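You operate a simulated robot arm through the tools that you are given. There is no shell and no other tool.

You are at the controls of a simulated robot arm. One attempt, no reset.

Task
Put things in order on the top of the picnic table. At the end: the green cap is in the grey bowl; the orange beaker stands where the teal peg stood; the teal peg from the top of the picnic table stands where the green cap stood; the beige peg stands on top of the cream soap; whatever was shut is shut again. Leave all else as you found it, and nothing knocked over.

It is judged by the outcome, as a careful person would: the job done as asked, and still so three seconds after it is handed in. It fails if anything else is knocked over, pushed out of place, dropped, spilled or broken. A push-on lid holds only when it is set on centred and level and pressed home; a screw cap is set on level and turned clockwise until tight.

Robot
A 7-joint arm with a two-finger parallel gripper, fixed in place. Base frame: the origin is at the foot of the arm, x ahead of it, y to its left, z up; the work surface is at about z = 0. Lengths are in m, angles in degrees, forces in N, time in s.
With the tool pointing down near the work surface it reaches from about 0.24 to 0.62 m from the base axis. Its first joint turns from -66.0 to 66.0 degrees. Payload 2.6 kg.
The TCP is the grasp point between the finger pads, 0.03 m short of the fingertips. In the tool frame z runs along the fingers and y along their closing line. Largest opening 0.094 m; finger width 0.028, thickness 0.01; the body of the gripper, 0.05 by 0.096 m, starts 0.055 m behind the TCP.
Orientation is that of the tool frame in the base frame, as a unit quaternion [w, x, y, z]. With the fingers straight down and closing along the base's y, the tool's x points along the base's -x, its y along +y and its z along -z.

Tools
- The arm moves only by the tool servo_tool. Its argument "increments" is a list of rows, each a list of 7 numbers: the finger opening in m, from 0 to 0.094, then the shift along the tool's x, y, z in m, then the turn, a rotation vector about the tool's x, y, z in degrees. In form: [[grip, dx, dy, dz, ax, ay, az], ...]. A call has 1 to 20 rows; each row is the pose to reach, as a shift and turn from the pose commanded when the call began, along the tool's axes at that moment. A row lasts 0.2 s, in which the tool goes at most 0.05 m and 8.6 degrees; a call with a longer step from one row to the next is refused whole, and so is a gripper value outside its range. A pose out of reach is approached as far as the arm can. The call stops where the force on the tool passes 40 N (or 10 N more than at its start, if that is more) or the arm is blocked; 0.2 s more then pass. Each finger travels about 0.072 m/s and halts on what it meets, pressing with about 42 N; the grip force reading is that of the motor and also rises with nothing between the fingers. The clock runs only during rows and for 0.2 s after the last one: add rows that repeat a pose to give the fingers time. The reply holds the time, the measured pose of the TCP, the force on the tool along the base axes, the opening and the grip force, in the units named above and with some noise, with the torque about the TCP (base axes, N m) and any sound that the robot's microphone picked up.
- Cameras (640 x 400 px; columns grow to the right, rows downward): "scene" is fixed at [0.0442, 0.447, 0.5556]; the picture's right is [-0.57, -0.82, 0.00], its down [-0.58, 0.40, -0.71] and it looks along [0.59, -0.40, -0.70] (base axes); focal length 214 px, centre (320, 200). "wrist" rides on the gripper at [0.076, 0.014, -0.102] in the tool frame; the picture's right is [-0.18, 0.98, 0.00], its down [-0.75, -0.14, -0.64] and it looks along [-0.63, -0.12, 0.77] (tool axes); focal length 243 px, centre (320, 200). There is no depth. A picture from a camera that has moved, and an enlarged one, comes with that camera's place and axes in the base frame and with its lens. The place of the scene camera against the robot may be out by one fixed shift of up to 0.012 m in any direction.
- snapshot(camera): a new picture of that camera. It takes no simulated time.
- close_up(camera, box): a new picture of the part [left, top, right, bottom] of that camera's present view, enlarged. It takes no simulated time.
- close_job(): hands the job in; it is judged then, once.

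Places have to be worked out from the pictures, the camera data and where the tool is seen. Open the gripper and draw the arm clear of the work before you hand the job in, unless the task says otherwise.

The tools are called after "Call:" by a JSON object that holds its "name" and its "arguments". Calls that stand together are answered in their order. servo_tool: Moves the arm, as the interface text tells. Its arguments: {"type":"object","properties":{"increments":{"type":"array"}},"required":["increments"]} The other tools are called the same way: snapshot (camera) takes a picture; close_up (camera, box) takes an enlarged picture of a part of a camera's view; close_job () hands the job in.

At the start:

```text
time_s: 0.0
position: [0.3402, -0.1197, 0.376]
tool_rot: [-0.001, -0.001, 1.0, 0.0]
ft_force: [0.3, 0.6, -0.1]
moment: [0.0, 0.02, 0.0]
finger_gap: 0.0943
grip_force: 0.2
```

scene: 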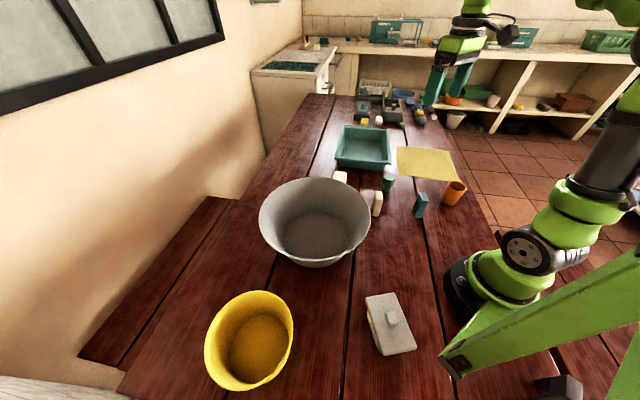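
wrist: 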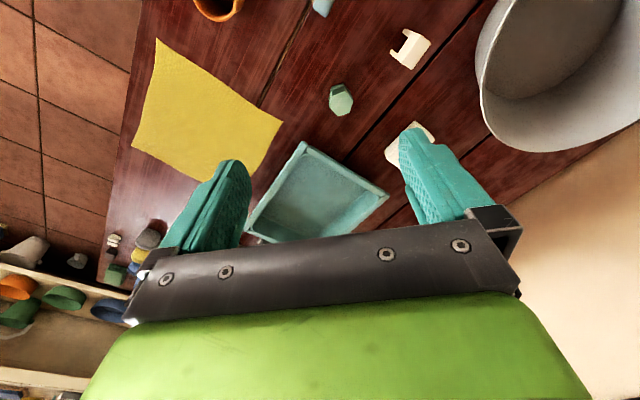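

I begin by enlarging the regions of interest in the scene to identify the objects.

Call:
{"name": "close_up", "arguments": {"camera": "scene", "box": [310, 110, 490, 222]}}

Call:
{"name": "close_up", "arguments": {"camera": "scene", "box": [340, 270, 440, 370]}}

Call:
{"name": "close_up", "arguments": {"camera": "scene", "box": [320, 70, 480, 170]}}

Call:
{"name": "close_up", "arguments": {"camera": "wrist", "box": [180, 0, 500, 200]}}

```text
3.56 times, centred on (400, 166) of scene
camera zoom: at [0.0442, 0.447, 0.5556], right [-0.57, -0.82, 0.0], down [-0.58, 0.4, -0.71], along [0.59, -0.4, -0.7], focal length 763 px, centre (36, 321)
```

zoom: 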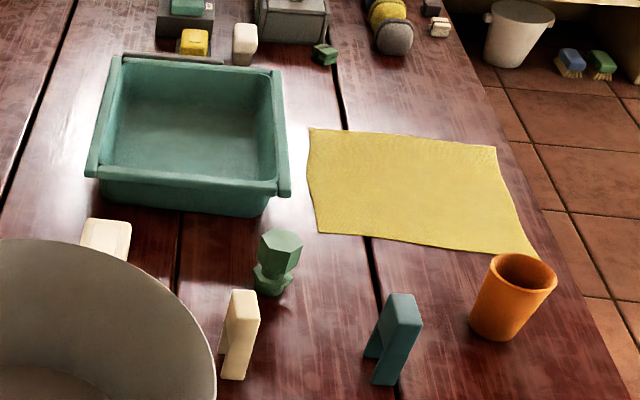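

```text
4.00 times, centred on (390, 320) of scene
camera zoom: at [0.0442, 0.447, 0.5556], right [-0.57, -0.82, 0.0], down [-0.58, 0.4, -0.71], along [0.59, -0.4, -0.7], focal length 858 px, centre (40, -280)
```

zoom: 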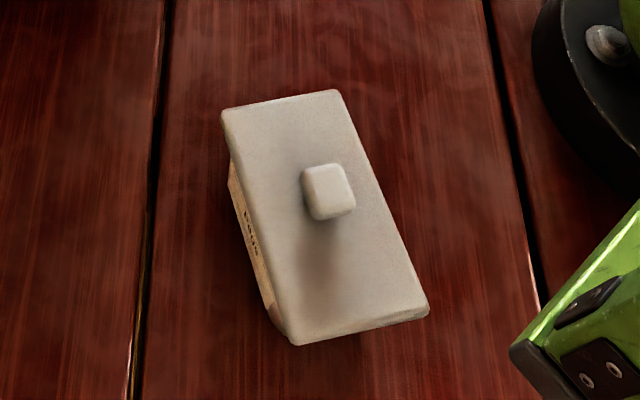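

```text
4.00 times, centred on (400, 120) of scene
camera zoom: at [0.0442, 0.447, 0.5556], right [-0.57, -0.82, 0.0], down [-0.58, 0.4, -0.71], along [0.59, -0.4, -0.7], focal length 858 px, centre (0, 520)
```

zoom: 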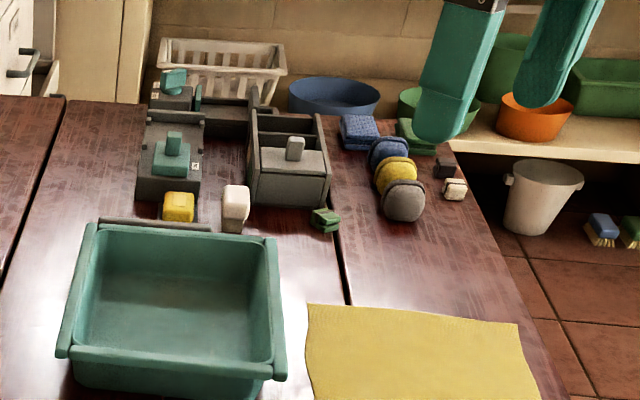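

```text
2.00 times, centred on (340, 100) of wrist
camera zoom: at [0.2644, -0.1044, 0.4783], right [0.18, 0.98, 0.0], down [0.75, -0.14, 0.64], along [0.63, -0.12, -0.77], focal length 485 px, centre (280, 400)
```

zoom: 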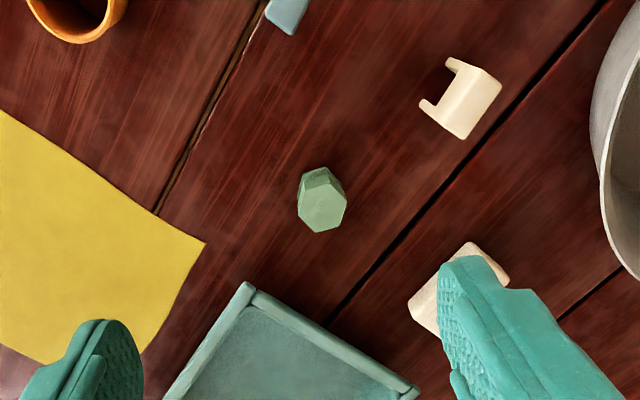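

The table holds the beaker, a teal peg, a green hexagonal piece, a beige peg, a cream block and the bowl. I draw the tool back a bit to get the wrist camera over those items for better views.

Call:
{"name": "servo_tool", "arguments": {"increments": [[0.094, 0.04, 0, 0, 0, 0, 0], [0.094, 0.08, 0.02, 0, 0, 0, 0], [0.094, 0.08, 0.05, 0, 0, 0, 0], [0.094, 0.08, 0.05, 0, 0, 0, 0]]}}

Call:
{"name": "snapshot", "arguments": {"camera": "wrist"}}

Call:
{"name": "snapshot", "arguments": {"camera": "scene"}}

```text
time_s: 1.0
position: [0.2618, -0.0703, 0.3758]
tool_rot: [0.0, -0.001, 1.0, 0.0]
ft_force: [0.7, 0.1, 0.4]
moment: [-0.02, 0.02, 0.01]
finger_gap: 0.0941
grip_force: 0.0
```

```text
taken
camera wrist: at [0.1852, -0.0549, 0.478], right [0.18, 0.98, 0.0], down [0.75, -0.14, 0.64], along [0.63, -0.12, -0.77], focal length 243 px, centre (320, 200)
```

wrist: 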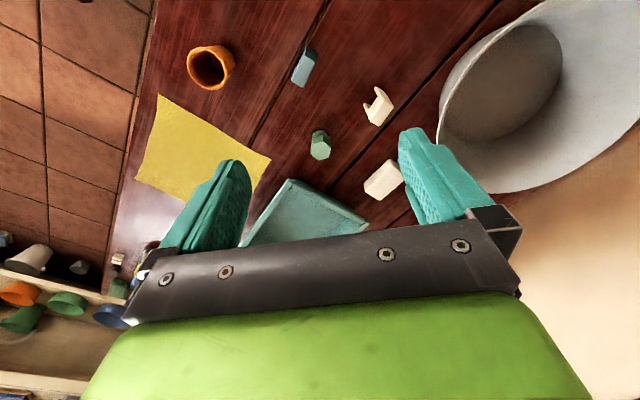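

```text
taken
```

scene: 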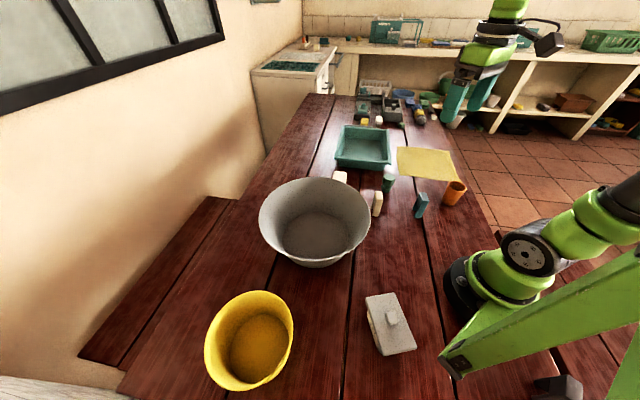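

Now all the items are in wrist view; I enlarge them.

Call:
{"name": "close_up", "arguments": {"camera": "wrist", "box": [280, 30, 440, 210]}}

Call:
{"name": "close_up", "arguments": {"camera": "wrist", "box": [170, 20, 330, 110]}}

Call:
{"name": "close_up", "arguments": {"camera": "scene", "box": [325, 160, 435, 225]}}

Call:
{"name": "close_up", "arguments": {"camera": "scene", "box": [250, 170, 380, 270]}}

```text
2.22 times, centred on (360, 120) of wrist
camera zoom: at [0.1852, -0.0549, 0.478], right [0.18, 0.98, 0.0], down [0.75, -0.14, 0.64], along [0.63, -0.12, -0.77], focal length 539 px, centre (231, 378)
```

zoom: 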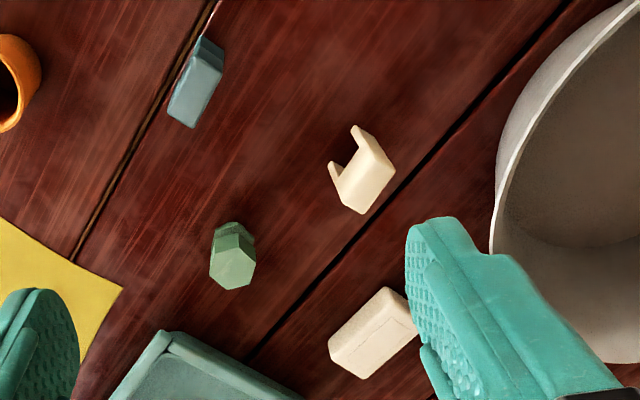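

```text
4.00 times, centred on (250, 65) of wrist
camera zoom: at [0.1852, -0.0549, 0.478], right [0.18, 0.98, 0.0], down [0.75, -0.14, 0.64], along [0.63, -0.12, -0.77], focal length 970 px, centre (600, 740)
```

zoom: 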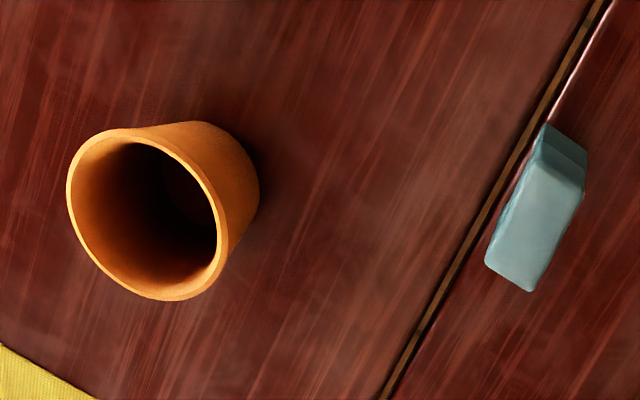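

```text
5.82 times, centred on (380, 192) of scene
camera zoom: at [0.0442, 0.447, 0.5556], right [-0.57, -0.82, 0.0], down [-0.58, 0.4, -0.71], along [0.59, -0.4, -0.7], focal length 1248 px, centre (-29, 244)
```

zoom: 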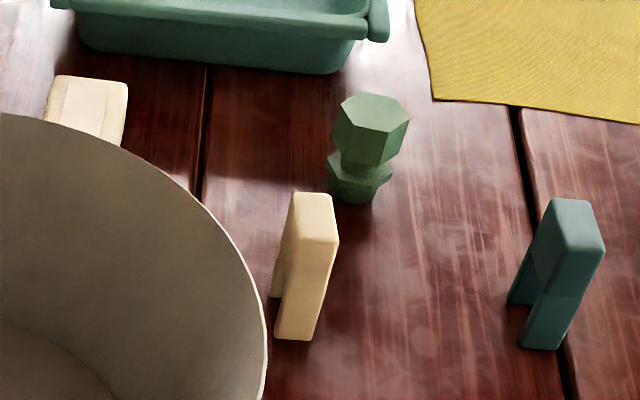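

```text
4.00 times, centred on (315, 220) of scene
camera zoom: at [0.0442, 0.447, 0.5556], right [-0.57, -0.82, 0.0], down [-0.58, 0.4, -0.71], along [0.59, -0.4, -0.7], focal length 858 px, centre (340, 120)
```

zoom: 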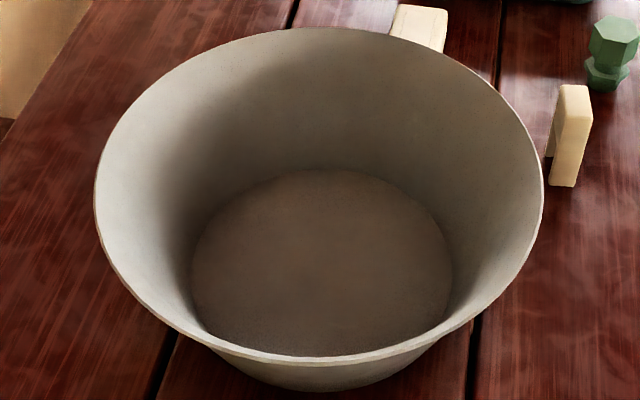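

I enlarge each piece more strongly to measure its shape and heading.

Call:
{"name": "close_up", "arguments": {"camera": "wrist", "box": [355, 75, 403, 135]}}

Call:
{"name": "close_up", "arguments": {"camera": "wrist", "box": [300, 120, 348, 170]}}

Call:
{"name": "close_up", "arguments": {"camera": "wrist", "box": [280, 40, 328, 90]}}

Call:
{"name": "close_up", "arguments": {"camera": "wrist", "box": [355, 150, 415, 210]}}

Call:
{"name": "close_up", "arguments": {"camera": "wrist", "box": [430, 0, 640, 200]}}

```text
6.67 times, centred on (379, 105) of wrist
camera zoom: at [0.1852, -0.0549, 0.478], right [0.18, 0.98, 0.0], down [0.75, -0.14, 0.64], along [0.63, -0.12, -0.77], focal length 1618 px, centre (-73, 833)
```

zoom: 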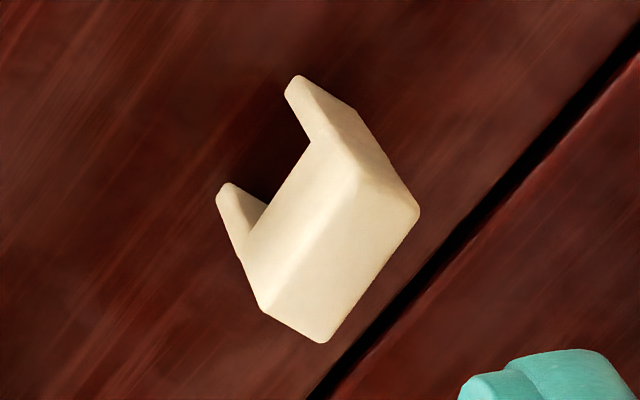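

```text
8.00 times, centred on (324, 145) of wrist
camera zoom: at [0.1852, -0.0549, 0.478], right [0.18, 0.98, 0.0], down [0.75, -0.14, 0.64], along [0.63, -0.12, -0.77], focal length 1941 px, centre (288, 640)
```

zoom: 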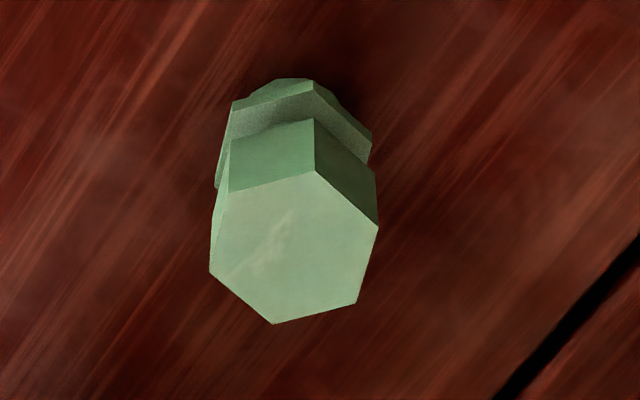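

```text
8.00 times, centred on (304, 65) of wrist
camera zoom: at [0.1852, -0.0549, 0.478], right [0.18, 0.98, 0.0], down [0.75, -0.14, 0.64], along [0.63, -0.12, -0.77], focal length 1941 px, centre (448, 1280)
```

zoom: 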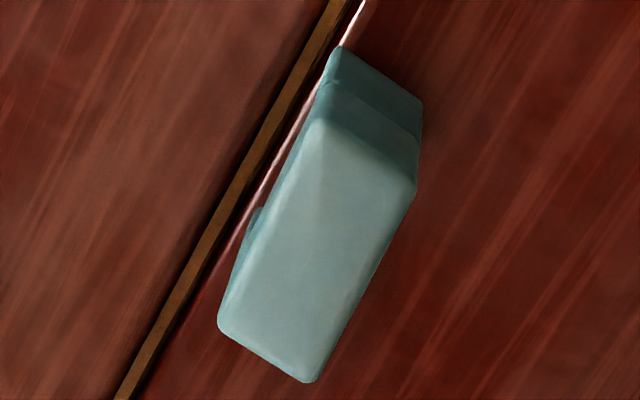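

```text
6.67 times, centred on (385, 180) of wrist
camera zoom: at [0.1852, -0.0549, 0.478], right [0.18, 0.98, 0.0], down [0.75, -0.14, 0.64], along [0.63, -0.12, -0.77], focal length 1618 px, centre (-113, 333)
```

zoom: 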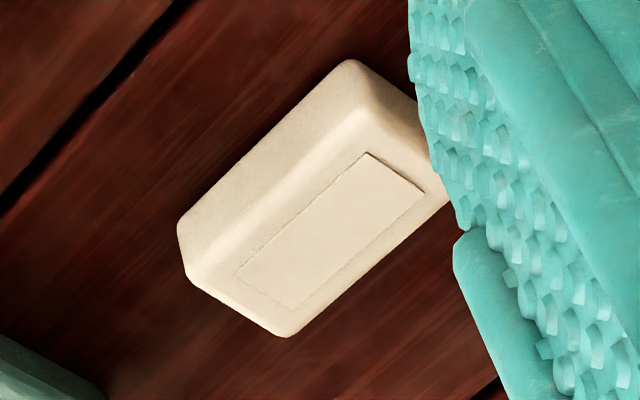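

```text
2.00 times, centred on (535, 100) of wrist
camera zoom: at [0.1852, -0.0549, 0.478], right [0.18, 0.98, 0.0], down [0.75, -0.14, 0.64], along [0.63, -0.12, -0.77], focal length 485 px, centre (-110, 400)
```

zoom: 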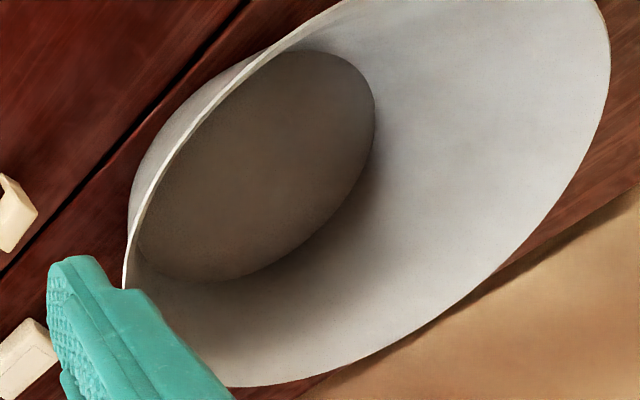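

From these pictures I judge: cap at (0.408, -0.095), about 0.062 tall, flats at 66°; teal peg (0.266, -0.095), beige peg (0.351, 0.019), both 0.078 tall; beaker (0.235, -0.235); soap (0.541, 0.035), bowl near (0.386, 0.235). I move above the cap, turn to its flats, and check.

Call:
{"name": "servo_tool", "arguments": {"increments": [[0.08, -0.0244, -0.0041, 0.0293, 0, 0, 4], [0.08, -0.0487, -0.0082, 0.0586, 0, 0, 8], [0.08, -0.0731, -0.0124, 0.0879, 0, 0, 12], [0.08, -0.0975, -0.0165, 0.1172, 0, 0, 16], [0.08, -0.1218, -0.0206, 0.1465, 0, 0, 20], [0.08, -0.1462, -0.0247, 0.1758, 0, 0, 24], [0.08, -0.1462, -0.0247, 0.1758, 0, 0, 24]]}}

Call:
{"name": "snapshot", "arguments": {"camera": "wrist"}}

Call:
{"name": "snapshot", "arguments": {"camera": "scene"}}

```text
time_s: 2.6
position: [0.4081, -0.0932, 0.1985]
tool_rot: [0.0, 0.208, 0.978, 0.0]
ft_force: [-0.4, -0.3, -0.8]
moment: [0.01, -0.02, 0.03]
finger_gap: 0.08
grip_force: 0.0
```

```text
taken
camera wrist: at [0.3434, -0.0486, 0.3021], right [0.57, 0.82, 0.0], down [0.63, -0.44, 0.64], along [0.53, -0.36, -0.77], focal length 243 px, centre (320, 200)
```

wrist: 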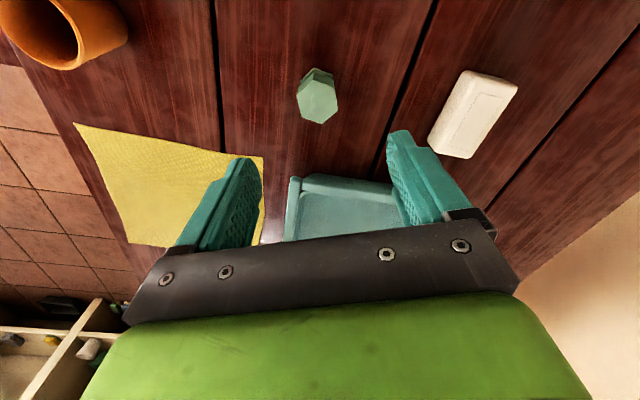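

```text
taken
```

scene: 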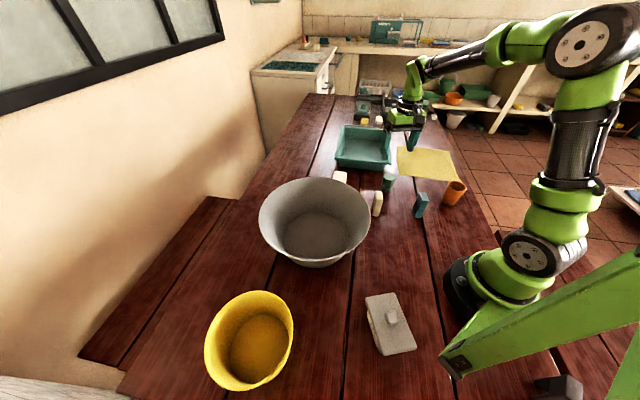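

The turn went the right way. I enlarge the cap from this nearer view to refine its place.

Call:
{"name": "close_up", "arguments": {"camera": "wrist", "box": [280, 55, 360, 135]}}

Call:
{"name": "close_up", "arguments": {"camera": "wrist", "box": [420, 60, 525, 165]}}

Call:
{"name": "close_up", "arguments": {"camera": "scene", "box": [360, 150, 440, 230]}}

```text
5.00 times, centred on (320, 95) of wrist
camera zoom: at [0.3434, -0.0486, 0.3021], right [0.57, 0.82, 0.0], down [0.63, -0.44, 0.64], along [0.53, -0.36, -0.77], focal length 1213 px, centre (320, 725)
```

zoom: 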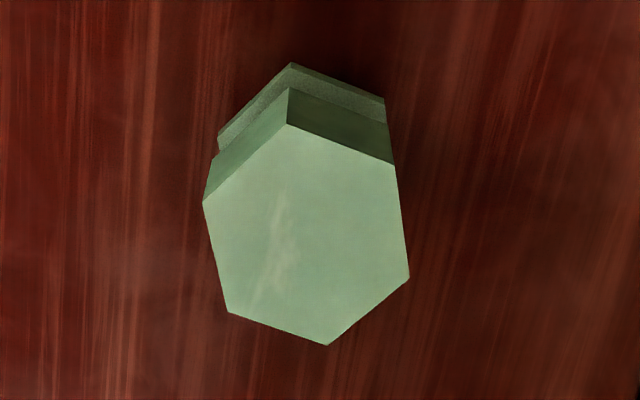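

```text
3.81 times, centred on (472, 112) of wrist
camera zoom: at [0.3434, -0.0486, 0.3021], right [0.57, 0.82, 0.0], down [0.63, -0.44, 0.64], along [0.53, -0.36, -0.77], focal length 924 px, centre (-261, 533)
```

zoom: 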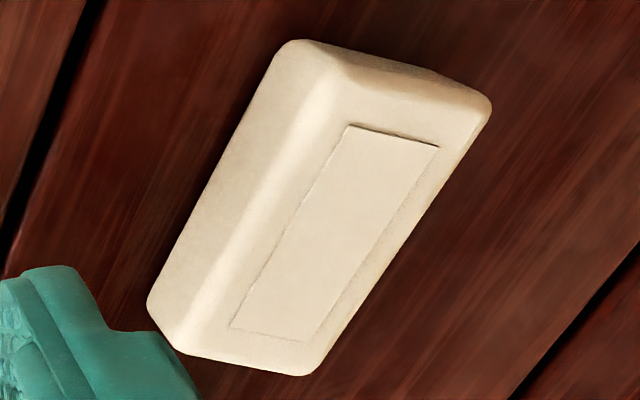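

```text
5.00 times, centred on (400, 190) of scene
camera zoom: at [0.0443, 0.447, 0.5556], right [-0.57, -0.82, 0.0], down [-0.58, 0.4, -0.71], along [0.59, -0.4, -0.7], focal length 1072 px, centre (-80, 250)
```

zoom: 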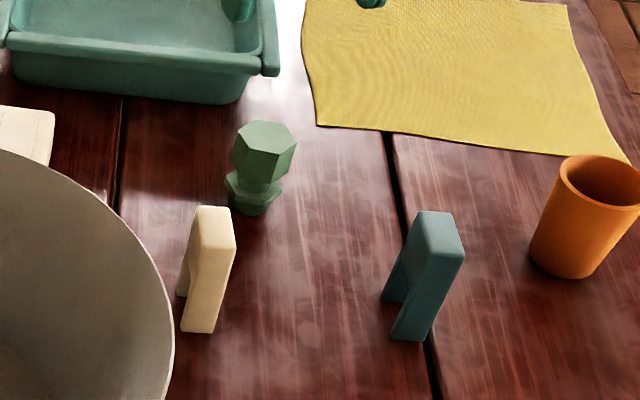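

The nearer view confirms the cap at about (0.407, -0.095) with its flats square to the fingers. I go down to grip its upper hexagon at about z = 0.048.

Call:
{"name": "servo_tool", "arguments": {"increments": [[0.07, 0, 0, 0.04, 0, 0, 0], [0.07, 0, 0, 0.08, 0, 0, 0], [0.07, 0, 0, 0.12, 0, 0, 0], [0.07, 0, 0, 0.14, 0, 0, 0], [0.07, 0, 0, 0.152, 0, 0, 0], [0.07, 0, 0, 0.152, 0, 0, 0], [0.05, 0, 0, 0.152, 0, 0, 0], [0.03, 0, 0, 0.152, 0, 0, 0], [0.03, 0, 0, 0.152, 0, 0, 0], [0.03, 0, 0, 0.152, 0, 0, 0]]}}

Call:
{"name": "snapshot", "arguments": {"camera": "wrist"}}

Call:
{"name": "snapshot", "arguments": {"camera": "scene"}}

```text
time_s: 4.8
position: [0.4065, -0.0929, 0.0477]
tool_rot: [0.0, 0.208, 0.978, 0.0]
ft_force: [-0.3, 0.1, 0.1]
moment: [0.0, -0.01, -0.04]
finger_gap: 0.0398
grip_force: 41.6
```

```text
taken
camera wrist: at [0.3426, -0.049, 0.1504], right [0.57, 0.82, 0.0], down [0.63, -0.43, 0.64], along [0.53, -0.36, -0.77], focal length 243 px, centre (320, 200)
```

wrist: 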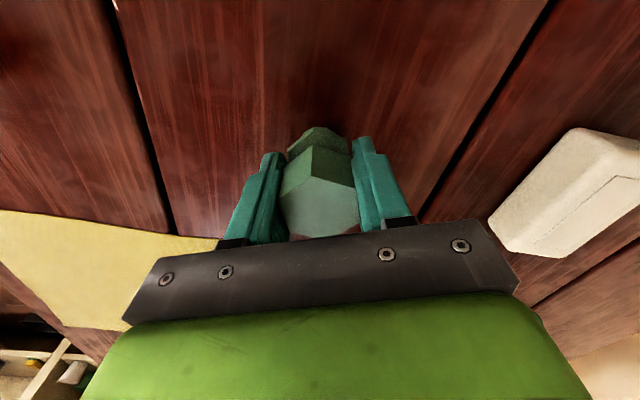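

```text
taken
```

scene: 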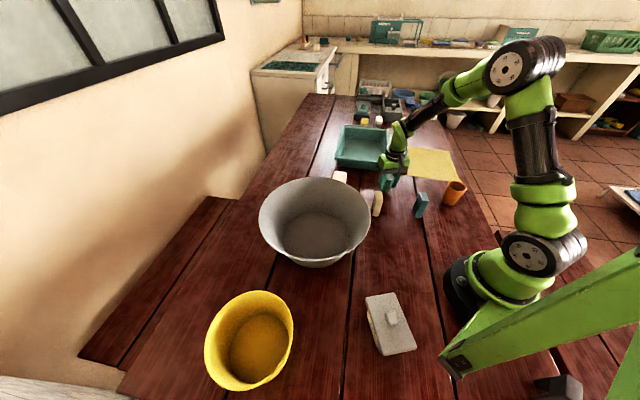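

The cap is gripped (gap 0.040, full grip force). I lift it straight up to about z = 0.25 and check.

Call:
{"name": "servo_tool", "arguments": {"increments": [[0.03, 0, 0, -0.02, 0, 0, 0], [0.03, 0, 0, -0.06, 0, 0, 0], [0.03, 0, 0, -0.1, 0, 0, 0], [0.03, 0, 0, -0.14, 0, 0, 0], [0.03, 0, 0, -0.18, 0, 0, 0], [0.03, 0, 0, -0.205, 0, 0, 0], [0.03, 0, 0, -0.205, 0, 0, 0]]}}

Call:
{"name": "snapshot", "arguments": {"camera": "wrist"}}

Call:
{"name": "snapshot", "arguments": {"camera": "scene"}}

```text
time_s: 6.4
position: [0.4067, -0.0932, 0.2541]
tool_rot: [0.0, 0.207, 0.978, 0.001]
ft_force: [1.1, -0.7, 0.1]
moment: [0.03, -0.04, 0.0]
finger_gap: 0.0301
grip_force: 0.1
```

```text
taken
camera wrist: at [0.3423, -0.0493, 0.356], right [0.57, 0.82, 0.0], down [0.63, -0.43, 0.64], along [0.53, -0.36, -0.77], focal length 243 px, centre (320, 200)
```

wrist: 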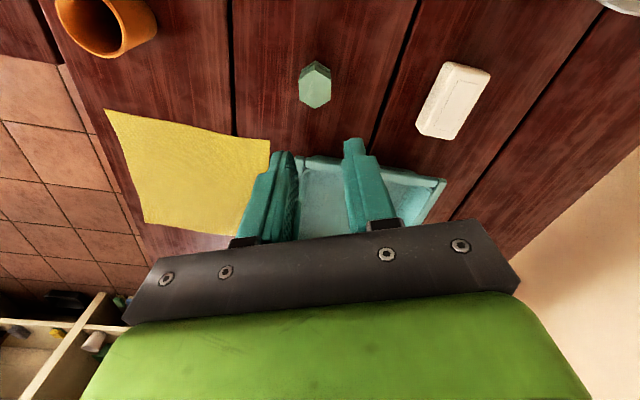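

```text
taken
```

scene: 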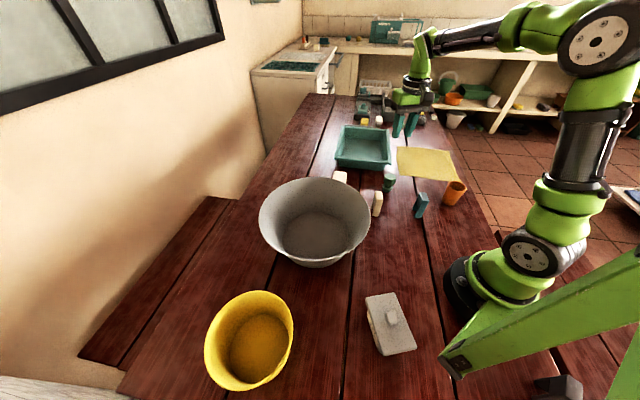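

The grip slipped: the cap stayed on the table and the fingers came up empty. I look closely at the cap's form before trying again.

Call:
{"name": "close_up", "arguments": {"camera": "scene", "box": [370, 155, 410, 200]}}

Call:
{"name": "close_up", "arguments": {"camera": "wrist", "box": [295, 50, 335, 115]}}

```text
8.89 times, centred on (390, 178) of scene
camera zoom: at [0.0442, 0.447, 0.5556], right [-0.57, -0.82, 0.0], down [-0.58, 0.4, -0.71], along [0.59, -0.4, -0.7], focal length 1906 px, centre (-302, 400)
```

zoom: 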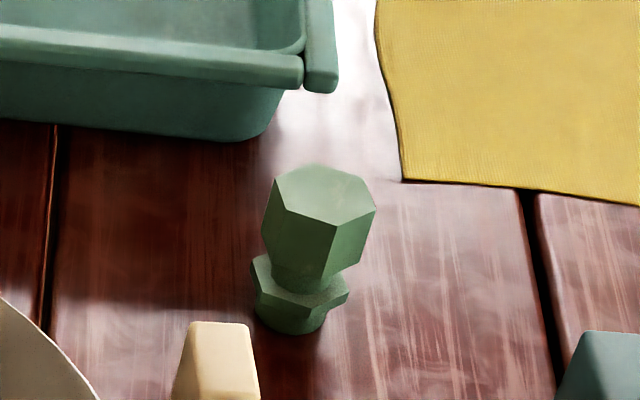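

```text
6.15 times, centred on (315, 82) of wrist
camera zoom: at [0.3423, -0.0493, 0.356], right [0.57, 0.82, 0.0], down [0.63, -0.43, 0.64], along [0.53, -0.36, -0.77], focal length 1493 px, centre (351, 923)
```

zoom: 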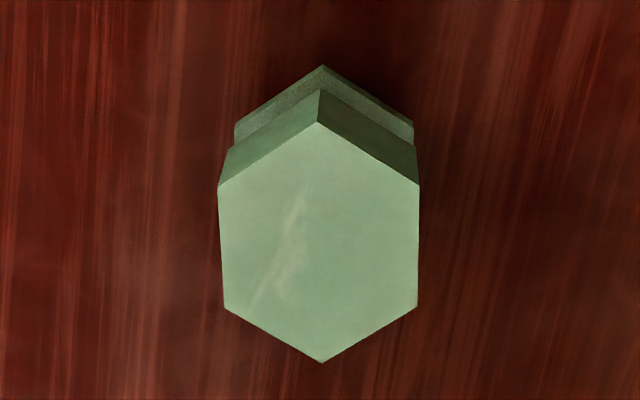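

The cap is an upright hexagonal head over a flange; it has turned about 10° and shifted a few mm to (0.407, -0.100). I realign to its new heading and come down to a closer pre-grasp for a check.

Call:
{"name": "servo_tool", "arguments": {"increments": [[0.06, -0.0018, -0.0032, 0.03, 0, 0, 5], [0.08, -0.0036, -0.0064, 0.07, 0, 0, 10.5], [0.08, -0.0036, -0.0064, 0.11, 0, 0, 10.5], [0.08, -0.0036, -0.0064, 0.125, 0, 0, 10.5], [0.08, -0.0036, -0.0064, 0.125, 0, 0, 10.5]]}}

Call:
{"name": "close_up", "arguments": {"camera": "wrist", "box": [160, 60, 480, 260]}}

```text
time_s: 7.6
position: [0.4077, -0.1024, 0.128]
tool_rot: [0.0, 0.296, 0.955, 0.0]
ft_force: [-0.3, 0.2, -0.9]
moment: [-0.01, 0.01, 0.0]
finger_gap: 0.08
grip_force: 0.0
```

```text
2.00 times, centred on (320, 160) of wrist
camera zoom: at [0.3525, -0.0462, 0.2302], right [0.71, 0.71, 0.0], down [0.54, -0.54, 0.64], along [0.45, -0.45, -0.77], focal length 485 px, centre (320, 280)
```

zoom: 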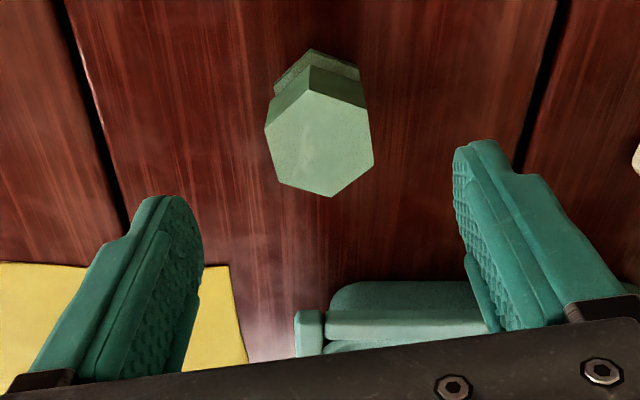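

The cap is centred between the fingers (within ~1.5 mm) and square to them. I go down, close slowly, and look before lifting.

Call:
{"name": "servo_tool", "arguments": {"increments": [[0.07, 0.001, 0, 0.03, 0, 0, 0], [0.06, 0.0016, 0, 0.06, 0, 0, 0], [0.06, 0.0016, 0, 0.081, 0, 0, 0], [0.06, 0.0016, 0, 0.081, 0, 0, 0], [0.052, 0.0016, 0, 0.081, 0, 0, 0], [0.046, 0.0016, 0, 0.081, 0, 0, 0], [0.042, 0.0016, 0, 0.081, 0, 0, 0], [0.038, 0.0016, 0, 0.081, 0, 0, 0], [0.034, 0.0016, 0, 0.081, 0, 0, 0], [0.028, 0.0016, 0, 0.081, 0, 0, 0], [0.02, 0.0016, 0, 0.081, 0, 0, 0], [0.02, 0.0016, 0, 0.081, 0, 0, 0]]}}

Call:
{"name": "close_up", "arguments": {"camera": "wrist", "box": [200, 80, 440, 260]}}

Call:
{"name": "close_up", "arguments": {"camera": "scene", "box": [350, 125, 430, 205]}}

```text
time_s: 10.2
position: [0.4055, -0.099, 0.0449]
tool_rot: [0.0, 0.297, 0.955, -0.001]
ft_force: [1.0, 0.5, -0.3]
moment: [-0.02, 0.0, 0.03]
finger_gap: 0.04
grip_force: 42.3
```

```text
2.22 times, centred on (320, 170) of wrist
camera zoom: at [0.351, -0.0445, 0.1491], right [0.71, 0.71, 0.0], down [0.54, -0.54, 0.64], along [0.45, -0.45, -0.77], focal length 539 px, centre (320, 267)
```

zoom: 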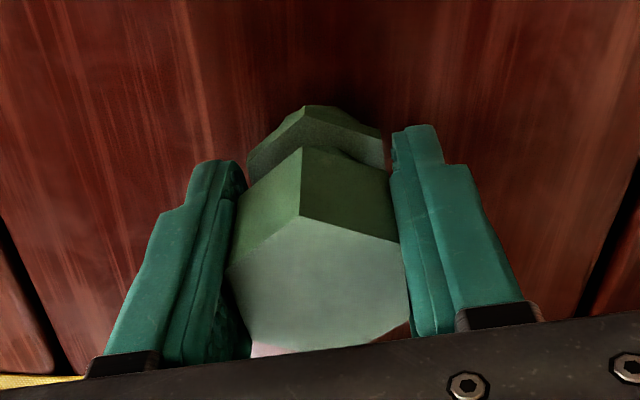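

```text
5.00 times, centred on (390, 165) of scene
camera zoom: at [0.0443, 0.447, 0.5556], right [-0.57, -0.82, 0.0], down [-0.58, 0.4, -0.71], along [0.59, -0.4, -0.7], focal length 1072 px, centre (-30, 375)
```

zoom: 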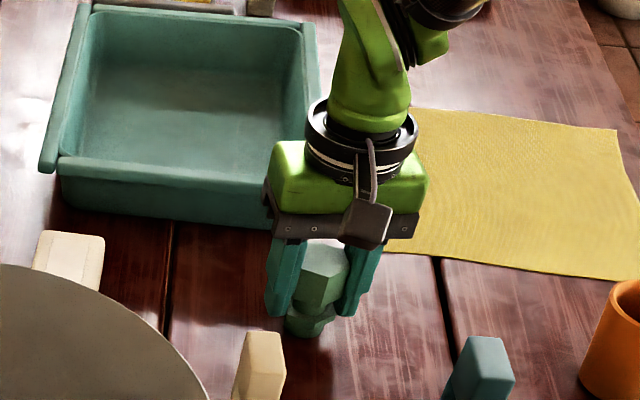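

The gap again reads 0.040 while the upper hexagon measures about 0.037, so the fingertips are probably biting only on the wider flange below. I open, rise so the tips clear the flange, and close on the upper hexagon alone.

Call:
{"name": "servo_tool", "arguments": {"increments": [[0.05, 0, 0, 0, 0, 0, 0], [0.06, 0, 0, 0, 0, 0, 0], [0.06, 0, 0, -0.009, 0, 0, 0], [0.06, 0, 0, -0.0165, 0, 0, 0], [0.06, 0, 0, -0.0165, 0, 0, 0], [0.05, 0, 0, -0.0165, 0, 0, 0], [0.044, 0, 0, -0.0165, 0, 0, 0], [0.04, 0, 0, -0.0165, 0, 0, 0], [0.036, 0, 0, -0.0165, 0, 0, 0], [0.03, 0, 0, -0.0165, 0, 0, 0], [0.02, 0, 0, -0.0165, 0, 0, 0], [0.02, 0, 0, -0.0165, 0, 0, 0]]}}

Call:
{"name": "close_up", "arguments": {"camera": "wrist", "box": [200, 80, 440, 260]}}

Call:
{"name": "close_up", "arguments": {"camera": "scene", "box": [365, 145, 415, 200]}}

```text
time_s: 12.8
position: [0.4058, -0.0995, 0.0633]
tool_rot: [0.0, 0.296, 0.955, 0.001]
ft_force: [0.7, -0.5, 0.7]
moment: [0.02, -0.01, -0.02]
finger_gap: 0.0368
grip_force: 41.8
```

```text
2.22 times, centred on (320, 170) of wrist
camera zoom: at [0.3511, -0.0445, 0.1658], right [0.71, 0.71, 0.0], down [0.54, -0.54, 0.64], along [0.45, -0.45, -0.77], focal length 539 px, centre (320, 267)
```

zoom: 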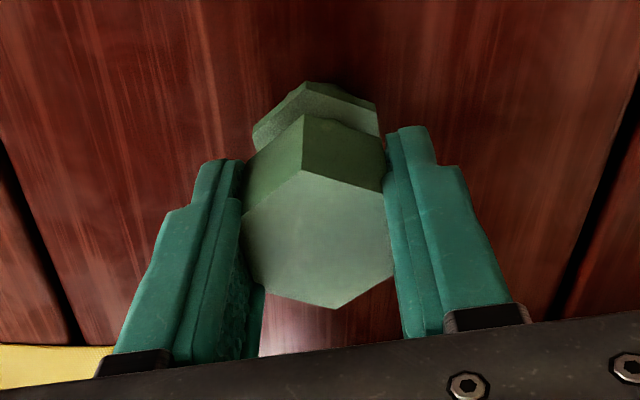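

```text
7.27 times, centred on (390, 172) of scene
camera zoom: at [0.0442, 0.447, 0.5556], right [-0.57, -0.82, 0.0], down [-0.58, 0.4, -0.71], along [0.59, -0.4, -0.7], focal length 1560 px, centre (-189, 400)
```

zoom: 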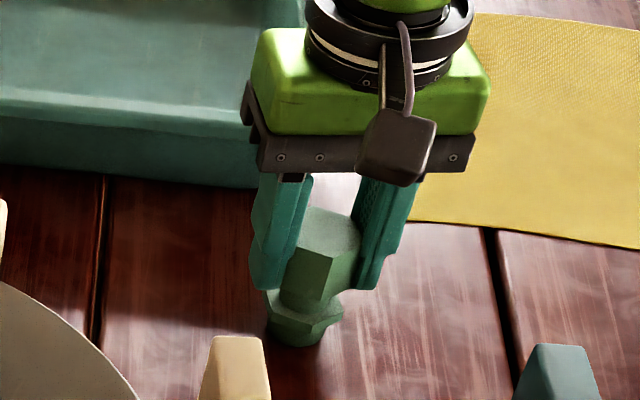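

The gap now reads 0.0368, matching the upper hexagon, with flats flush on the fingers. I lift slowly by 2 cm and check the hold.

Call:
{"name": "servo_tool", "arguments": {"increments": [[0.02, 0, 0, -0.004, 0, 0, 0], [0.02, 0, 0, -0.01, 0, 0, 0], [0.02, 0, 0, -0.018, 0, 0, 0], [0.02, 0, 0, -0.025, 0, 0, 0], [0.02, 0, 0, -0.025, 0, 0, 0]]}}

Call:
{"name": "close_up", "arguments": {"camera": "wrist", "box": [200, 80, 440, 260]}}

Call:
{"name": "close_up", "arguments": {"camera": "scene", "box": [365, 145, 415, 200]}}

```text
time_s: 14.0
position: [0.4069, -0.1001, 0.0882]
tool_rot: [0.0, 0.296, 0.955, -0.001]
ft_force: [-0.6, 0.6, -0.4]
moment: [0.01, -0.03, 0.0]
finger_gap: 0.0367
grip_force: 42.5
```

```text
2.22 times, centred on (320, 170) of wrist
camera zoom: at [0.3514, -0.0448, 0.1914], right [0.71, 0.71, 0.0], down [0.54, -0.54, 0.64], along [0.45, -0.45, -0.77], focal length 539 px, centre (320, 267)
```

zoom: 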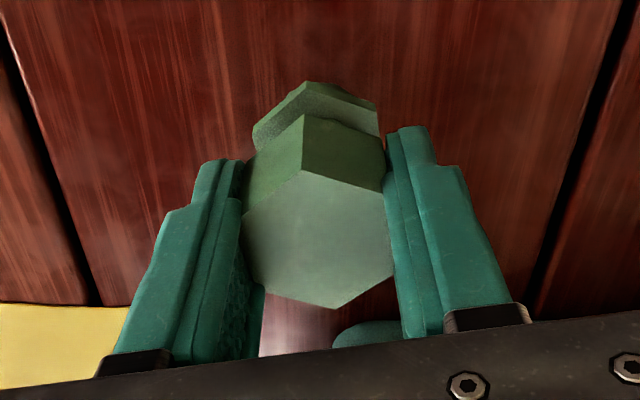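

```text
7.27 times, centred on (390, 172) of scene
camera zoom: at [0.0442, 0.447, 0.5556], right [-0.57, -0.82, 0.0], down [-0.58, 0.4, -0.71], along [0.59, -0.4, -0.7], focal length 1560 px, centre (-189, 400)
```

zoom: 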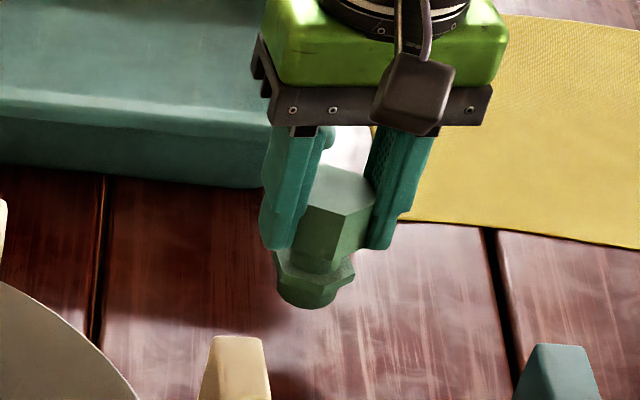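

The hold is good. I lift to z ≈ 0.30 and swing toward the bowl, turning so the wrist camera looks into it.

Call:
{"name": "servo_tool", "arguments": {"increments": [[0.02, 0, 0, -0.03, 0, 0, 0], [0.02, 0, 0, -0.07, 0, 0, 0], [0.02, 0, 0, -0.11, 0, 0, 0], [0.02, 0, 0, -0.15, 0, 0, 0], [0.02, 0, 0, -0.18, 0, 0, 0], [0.02, 0.0221, 0.0152, -0.19, 0, 0, -7.5], [0.02, 0.0442, 0.0303, -0.2, 0, 0, -15], [0.02, 0.0662, 0.0455, -0.212, 0, 0, -22.5], [0.02, 0.0883, 0.0607, -0.212, 0, 0, -30], [0.02, 0.1104, 0.0758, -0.212, 0, 0, -37.5], [0.02, 0.1325, 0.091, -0.212, 0, 0, -45], [0.02, 0.1545, 0.1061, -0.212, 0, 0, -52.5], [0.02, 0.1766, 0.1213, -0.212, 0, 0, -60], [0.02, 0.1766, 0.1213, -0.212, 0, 0, -60], [0.02, 0.1766, 0.1213, -0.212, 0, 0, -60]]}}

Call:
{"name": "snapshot", "arguments": {"camera": "wrist"}}

Call:
{"name": "snapshot", "arguments": {"camera": "scene"}}

```text
time_s: 17.2
position: [0.3291, 0.0999, 0.2995]
tool_rot: [0.0, -0.222, 0.975, 0.0]
ft_force: [0.1, 0.5, 0.4]
moment: [-0.03, 0.0, -0.01]
finger_gap: 0.0367
grip_force: 41.7
```

```text
taken
camera wrist: at [0.2541, 0.0797, 0.4032], right [-0.26, 0.97, 0.0], down [0.74, 0.2, 0.64], along [0.62, 0.17, -0.77], focal length 243 px, centre (320, 200)
```

wrist: 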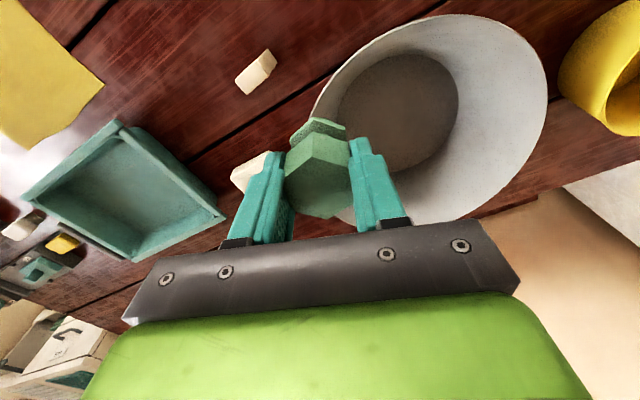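

```text
taken
```

scene: 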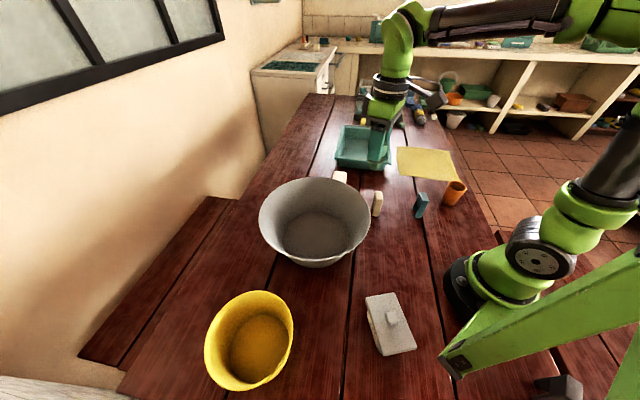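

The cap is held and the bowl floor's centre reads about (0.368, 0.237) with floor radius ~0.095. I move over the centre and lower to about 2 cm above the floor.

Call:
{"name": "servo_tool", "arguments": {"increments": [[0.02, -0.0234, 0.0262, 0, 0, 0, 0], [0.02, -0.0468, 0.0524, 0, 0, 0, 0], [0.02, -0.0702, 0.0786, 0, 0, 0, 0], [0.02, -0.0936, 0.1048, 0, 0, 0, 0], [0.02, -0.0936, 0.1048, 0.02, 0, 0, 0], [0.02, -0.0936, 0.1048, 0.06, 0, 0, 0], [0.02, -0.0936, 0.1048, 0.1, 0, 0, 0], [0.02, -0.0936, 0.1048, 0.14, 0, 0, 0], [0.02, -0.0936, 0.1048, 0.18, 0, 0, 0], [0.02, -0.0936, 0.1048, 0.21, 0, 0, 0], [0.02, -0.0936, 0.1048, 0.21, 0, 0, 0]]}}

Call:
{"name": "snapshot", "arguments": {"camera": "wrist"}}

Call:
{"name": "close_up", "arguments": {"camera": "scene", "box": [220, 100, 400, 280]}}

```text
time_s: 19.6
position: [0.3684, 0.2346, 0.0894]
tool_rot: [0.0, -0.221, 0.975, 0.0]
ft_force: [0.3, 0.5, -0.9]
moment: [0.01, 0.01, -0.03]
finger_gap: 0.0365
grip_force: 41.7
```

```text
taken
camera wrist: at [0.2929, 0.2154, 0.1922], right [-0.26, 0.97, 0.0], down [0.74, 0.2, 0.64], along [0.62, 0.17, -0.77], focal length 243 px, centre (320, 200)
```

wrist: 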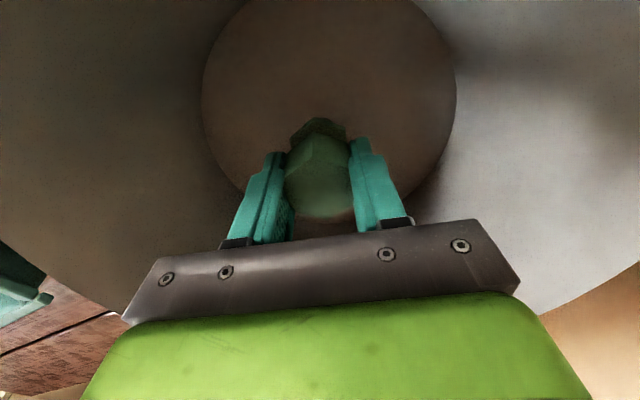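

```text
2.22 times, centred on (310, 190) of scene
camera zoom: at [0.0443, 0.447, 0.5556], right [-0.57, -0.82, 0.0], down [-0.58, 0.4, -0.71], along [0.59, -0.4, -0.7], focal length 477 px, centre (342, 222)
```

zoom: 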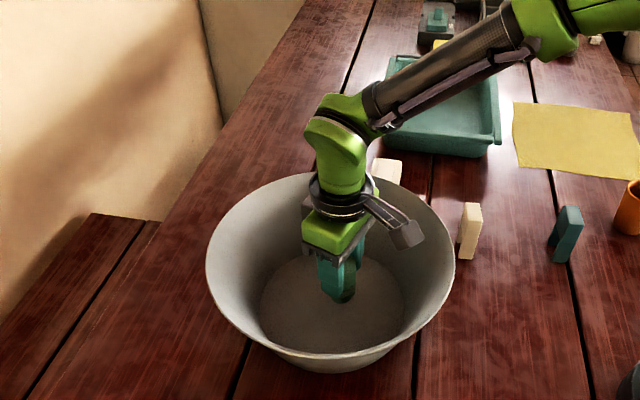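

Inside the bowl with clearance all round. I lower slowly to the floor, 2.2 cm in small steps.

Call:
{"name": "servo_tool", "arguments": {"increments": [[0.02, 0, 0, 0.008, 0, 0, 0], [0.02, 0, 0, 0.014, 0, 0, 0], [0.02, 0, 0, 0.017, 0, 0, 0], [0.02, 0, 0, 0.019, 0, 0, 0], [0.02, 0, 0, 0.019, 0, 0, 0]]}}

Call:
{"name": "close_up", "arguments": {"camera": "scene", "box": [280, 170, 360, 250]}}

```text
time_s: 20.8
position: [0.3688, 0.235, 0.0723]
tool_rot: [0.001, -0.221, 0.975, 0.0]
ft_force: [0.4, -0.8, -0.3]
moment: [-0.04, 0.01, -0.02]
finger_gap: 0.0365
grip_force: 41.8
```

```text
5.00 times, centred on (320, 210) of scene
camera zoom: at [0.0443, 0.447, 0.5556], right [-0.57, -0.82, 0.0], down [-0.58, 0.4, -0.71], along [0.59, -0.4, -0.7], focal length 1072 px, centre (320, 150)
```

zoom: 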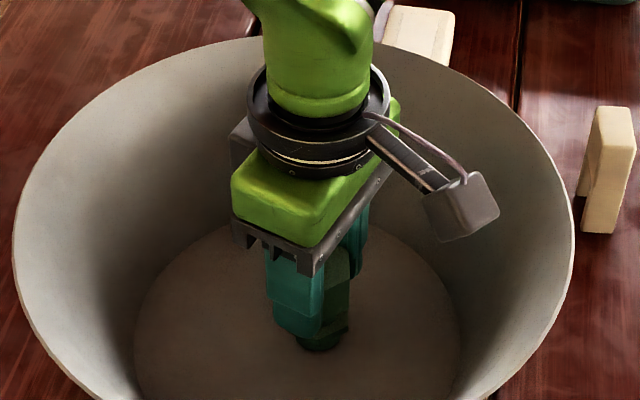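

No contact force yet; I continue down in millimetre steps.

Call:
{"name": "servo_tool", "arguments": {"increments": [[0.02, 0, 0, 0.001, 0, 0, 0], [0.02, 0, 0, 0.002, 0, 0, 0], [0.02, 0, 0, 0.003, 0, 0, 0], [0.02, 0, 0, 0.003, 0, 0, 0]]}}

```text
time_s: 21.8
position: [0.3681, 0.2337, 0.0685]
tool_rot: [0.001, -0.221, 0.975, 0.0]
ft_force: [-4.0, -1.7, 13.2]
moment: [-0.16, 0.25, -0.05]
finger_gap: 0.0366
grip_force: 41.6
```

Contact: 13 N upward, the cap is on the bowl floor. I ease up a hair, open, and rise straight out of the bowl.

Call:
{"name": "servo_tool", "arguments": {"increments": [[0.02, 0, 0, -0.001, 0, 0, 0], [0.042, 0, 0, -0.001, 0, 0, 0], [0.06, 0, 0, -0.001, 0, 0, 0], [0.07, 0, 0, -0.001, 0, 0, 0], [0.07, 0, 0, -0.001, 0, 0, 0], [0.07, 0, 0, -0.03, 0, 0, 0], [0.07, 0, 0, -0.07, 0, 0, 0], [0.07, 0, 0, -0.11, 0, 0, 0], [0.07, 0, 0, -0.15, 0, 0, 0], [0.07, 0, 0, -0.19, 0, 0, 0], [0.07, 0, 0, -0.23, 0, 0, 0], [0.07, 0, 0, -0.23, 0, 0, 0]]}}

Call:
{"name": "snapshot", "arguments": {"camera": "wrist"}}

Call:
{"name": "close_up", "arguments": {"camera": "scene", "box": [240, 150, 480, 300]}}

```text
time_s: 24.4
position: [0.3688, 0.2345, 0.2992]
tool_rot: [0.0, -0.222, 0.975, 0.0]
ft_force: [0.6, 1.2, 0.1]
moment: [-0.02, 0.0, 0.01]
finger_gap: 0.0699
grip_force: 0.0
```

```text
taken
camera wrist: at [0.2936, 0.2148, 0.4013], right [-0.26, 0.97, 0.0], down [0.74, 0.2, 0.64], along [0.62, 0.17, -0.77], focal length 243 px, centre (320, 200)
```

wrist: 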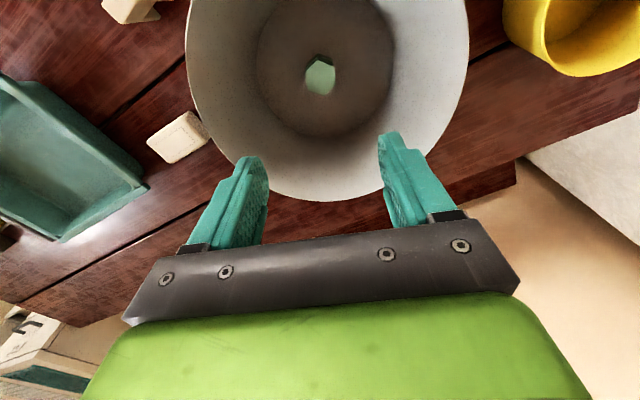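

```text
2.67 times, centred on (360, 225) of scene
camera zoom: at [0.0442, 0.447, 0.5556], right [-0.57, -0.82, 0.0], down [-0.58, 0.4, -0.71], along [0.59, -0.4, -0.7], focal length 572 px, centre (213, 133)
```

zoom: 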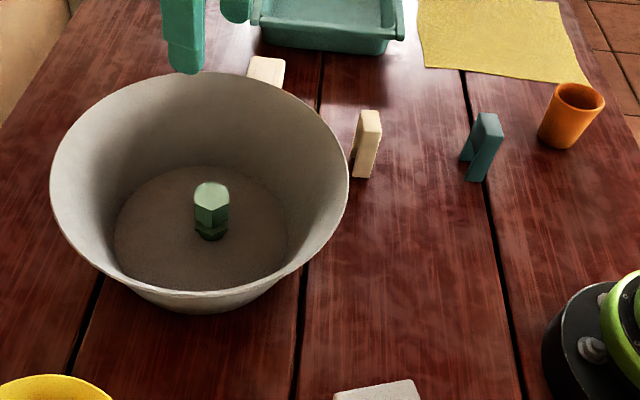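

The cap stands upright in the bowl. Next I go above the teal peg (0.266, -0.095), turning to close across its thin side.

Call:
{"name": "servo_tool", "arguments": {"increments": [[0.07, 0.0261, -0.028, 0.0133, 0, 0, 7.74], [0.07, 0.0523, -0.0561, 0.0267, 0, 0, 15.48], [0.07, 0.0784, -0.0841, 0.04, 0, 0, 23.22], [0.07, 0.1045, -0.1121, 0.0533, 0, 0, 30.96], [0.07, 0.1307, -0.1402, 0.0667, 0, 0, 38.7], [0.07, 0.1568, -0.1682, 0.08, 0, 0, 46.44], [0.07, 0.1829, -0.1962, 0.0933, 0, 0, 54.18], [0.07, 0.2091, -0.2243, 0.1067, 0, 0, 61.92], [0.07, 0.2352, -0.2523, 0.12, 0, 0, 69.65], [0.07, 0.2352, -0.2523, 0.12, 0, 0, 69.65]]}}

Call:
{"name": "snapshot", "arguments": {"camera": "wrist"}}

Call:
{"name": "close_up", "arguments": {"camera": "wrist", "box": [240, 20, 400, 140]}}

```text
time_s: 26.6
position: [0.265, -0.0931, 0.1792]
tool_rot: [0.0, 0.376, 0.927, 0.0]
ft_force: [-0.3, 0.2, 0.2]
moment: [-0.01, 0.0, -0.02]
finger_gap: 0.07
grip_force: 0.1
```

```text
taken
camera wrist: at [0.2202, -0.0306, 0.2812], right [0.82, 0.58, 0.0], down [0.44, -0.63, 0.64], along [0.37, -0.52, -0.77], focal length 243 px, centre (320, 200)
```

wrist: 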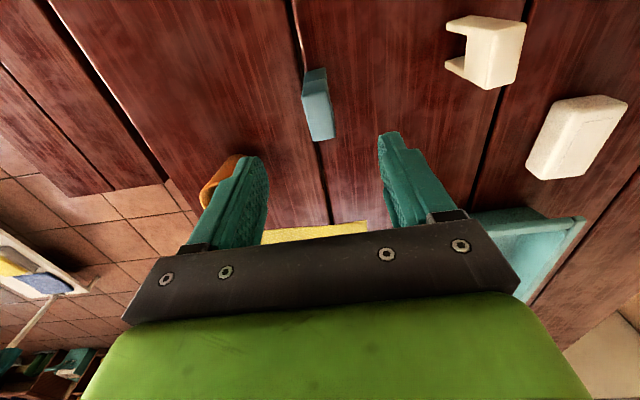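

```text
3.33 times, centred on (320, 80) of wrist
camera zoom: at [0.2202, -0.0306, 0.2812], right [0.82, 0.58, 0.0], down [0.44, -0.63, 0.64], along [0.37, -0.52, -0.77], focal length 809 px, centre (320, 600)
```

zoom: 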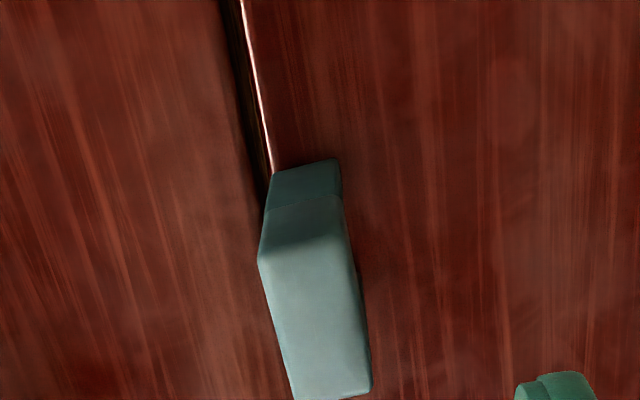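

The peg reads at (0.266, -0.095), matching before, and square to the fingers within a degree. I go down and close slowly at z ≈ 0.053.

Call:
{"name": "servo_tool", "arguments": {"increments": [[0.07, -0.0018, 0, 0.04, 0, 0, 0], [0.06, -0.0018, 0, 0.08, 0, 0, 0], [0.05, -0.0018, 0, 0.11, 0, 0, 0], [0.05, -0.0018, 0, 0.126, 0, 0, 0], [0.05, -0.0018, 0, 0.126, 0, 0, 0], [0.04, -0.0018, 0, 0.126, 0, 0, 0], [0.032, -0.0018, 0, 0.126, 0, 0, 0], [0.026, -0.0018, 0, 0.126, 0, 0, 0], [0.022, -0.0018, 0, 0.126, 0, 0, 0], [0.018, -0.0018, 0, 0.126, 0, 0, 0], [0.01, -0.0018, 0, 0.126, 0, 0, 0], [0.01, -0.0018, 0, 0.126, 0, 0, 0]]}}

Call:
{"name": "close_up", "arguments": {"camera": "wrist", "box": [200, 80, 440, 260]}}

Call:
{"name": "close_up", "arguments": {"camera": "scene", "box": [360, 150, 480, 240]}}

```text
time_s: 29.2
position: [0.2661, -0.0952, 0.0523]
tool_rot: [0.001, 0.375, 0.927, 0.0]
ft_force: [0.5, 0.0, -0.6]
moment: [0.01, 0.01, 0.0]
finger_gap: 0.0251
grip_force: 41.8
```

```text
2.22 times, centred on (320, 170) of wrist
camera zoom: at [0.2211, -0.0308, 0.1556], right [0.82, 0.58, 0.0], down [0.44, -0.63, 0.64], along [0.37, -0.52, -0.77], focal length 539 px, centre (320, 267)
```

zoom: 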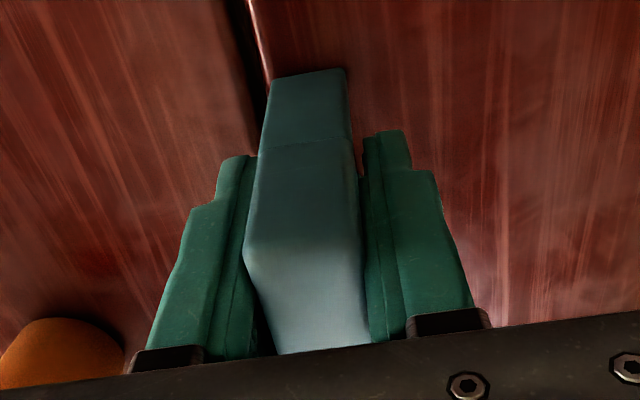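

```text
4.44 times, centred on (420, 195) of scene
camera zoom: at [0.0442, 0.447, 0.5556], right [-0.57, -0.82, 0.0], down [-0.58, 0.4, -0.71], along [0.59, -0.4, -0.7], focal length 953 px, centre (-124, 222)
```

zoom: 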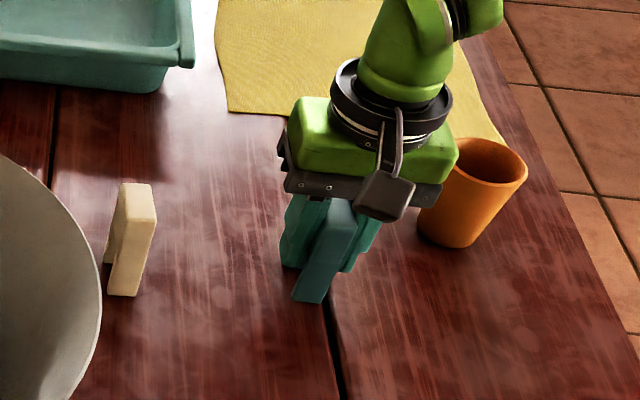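

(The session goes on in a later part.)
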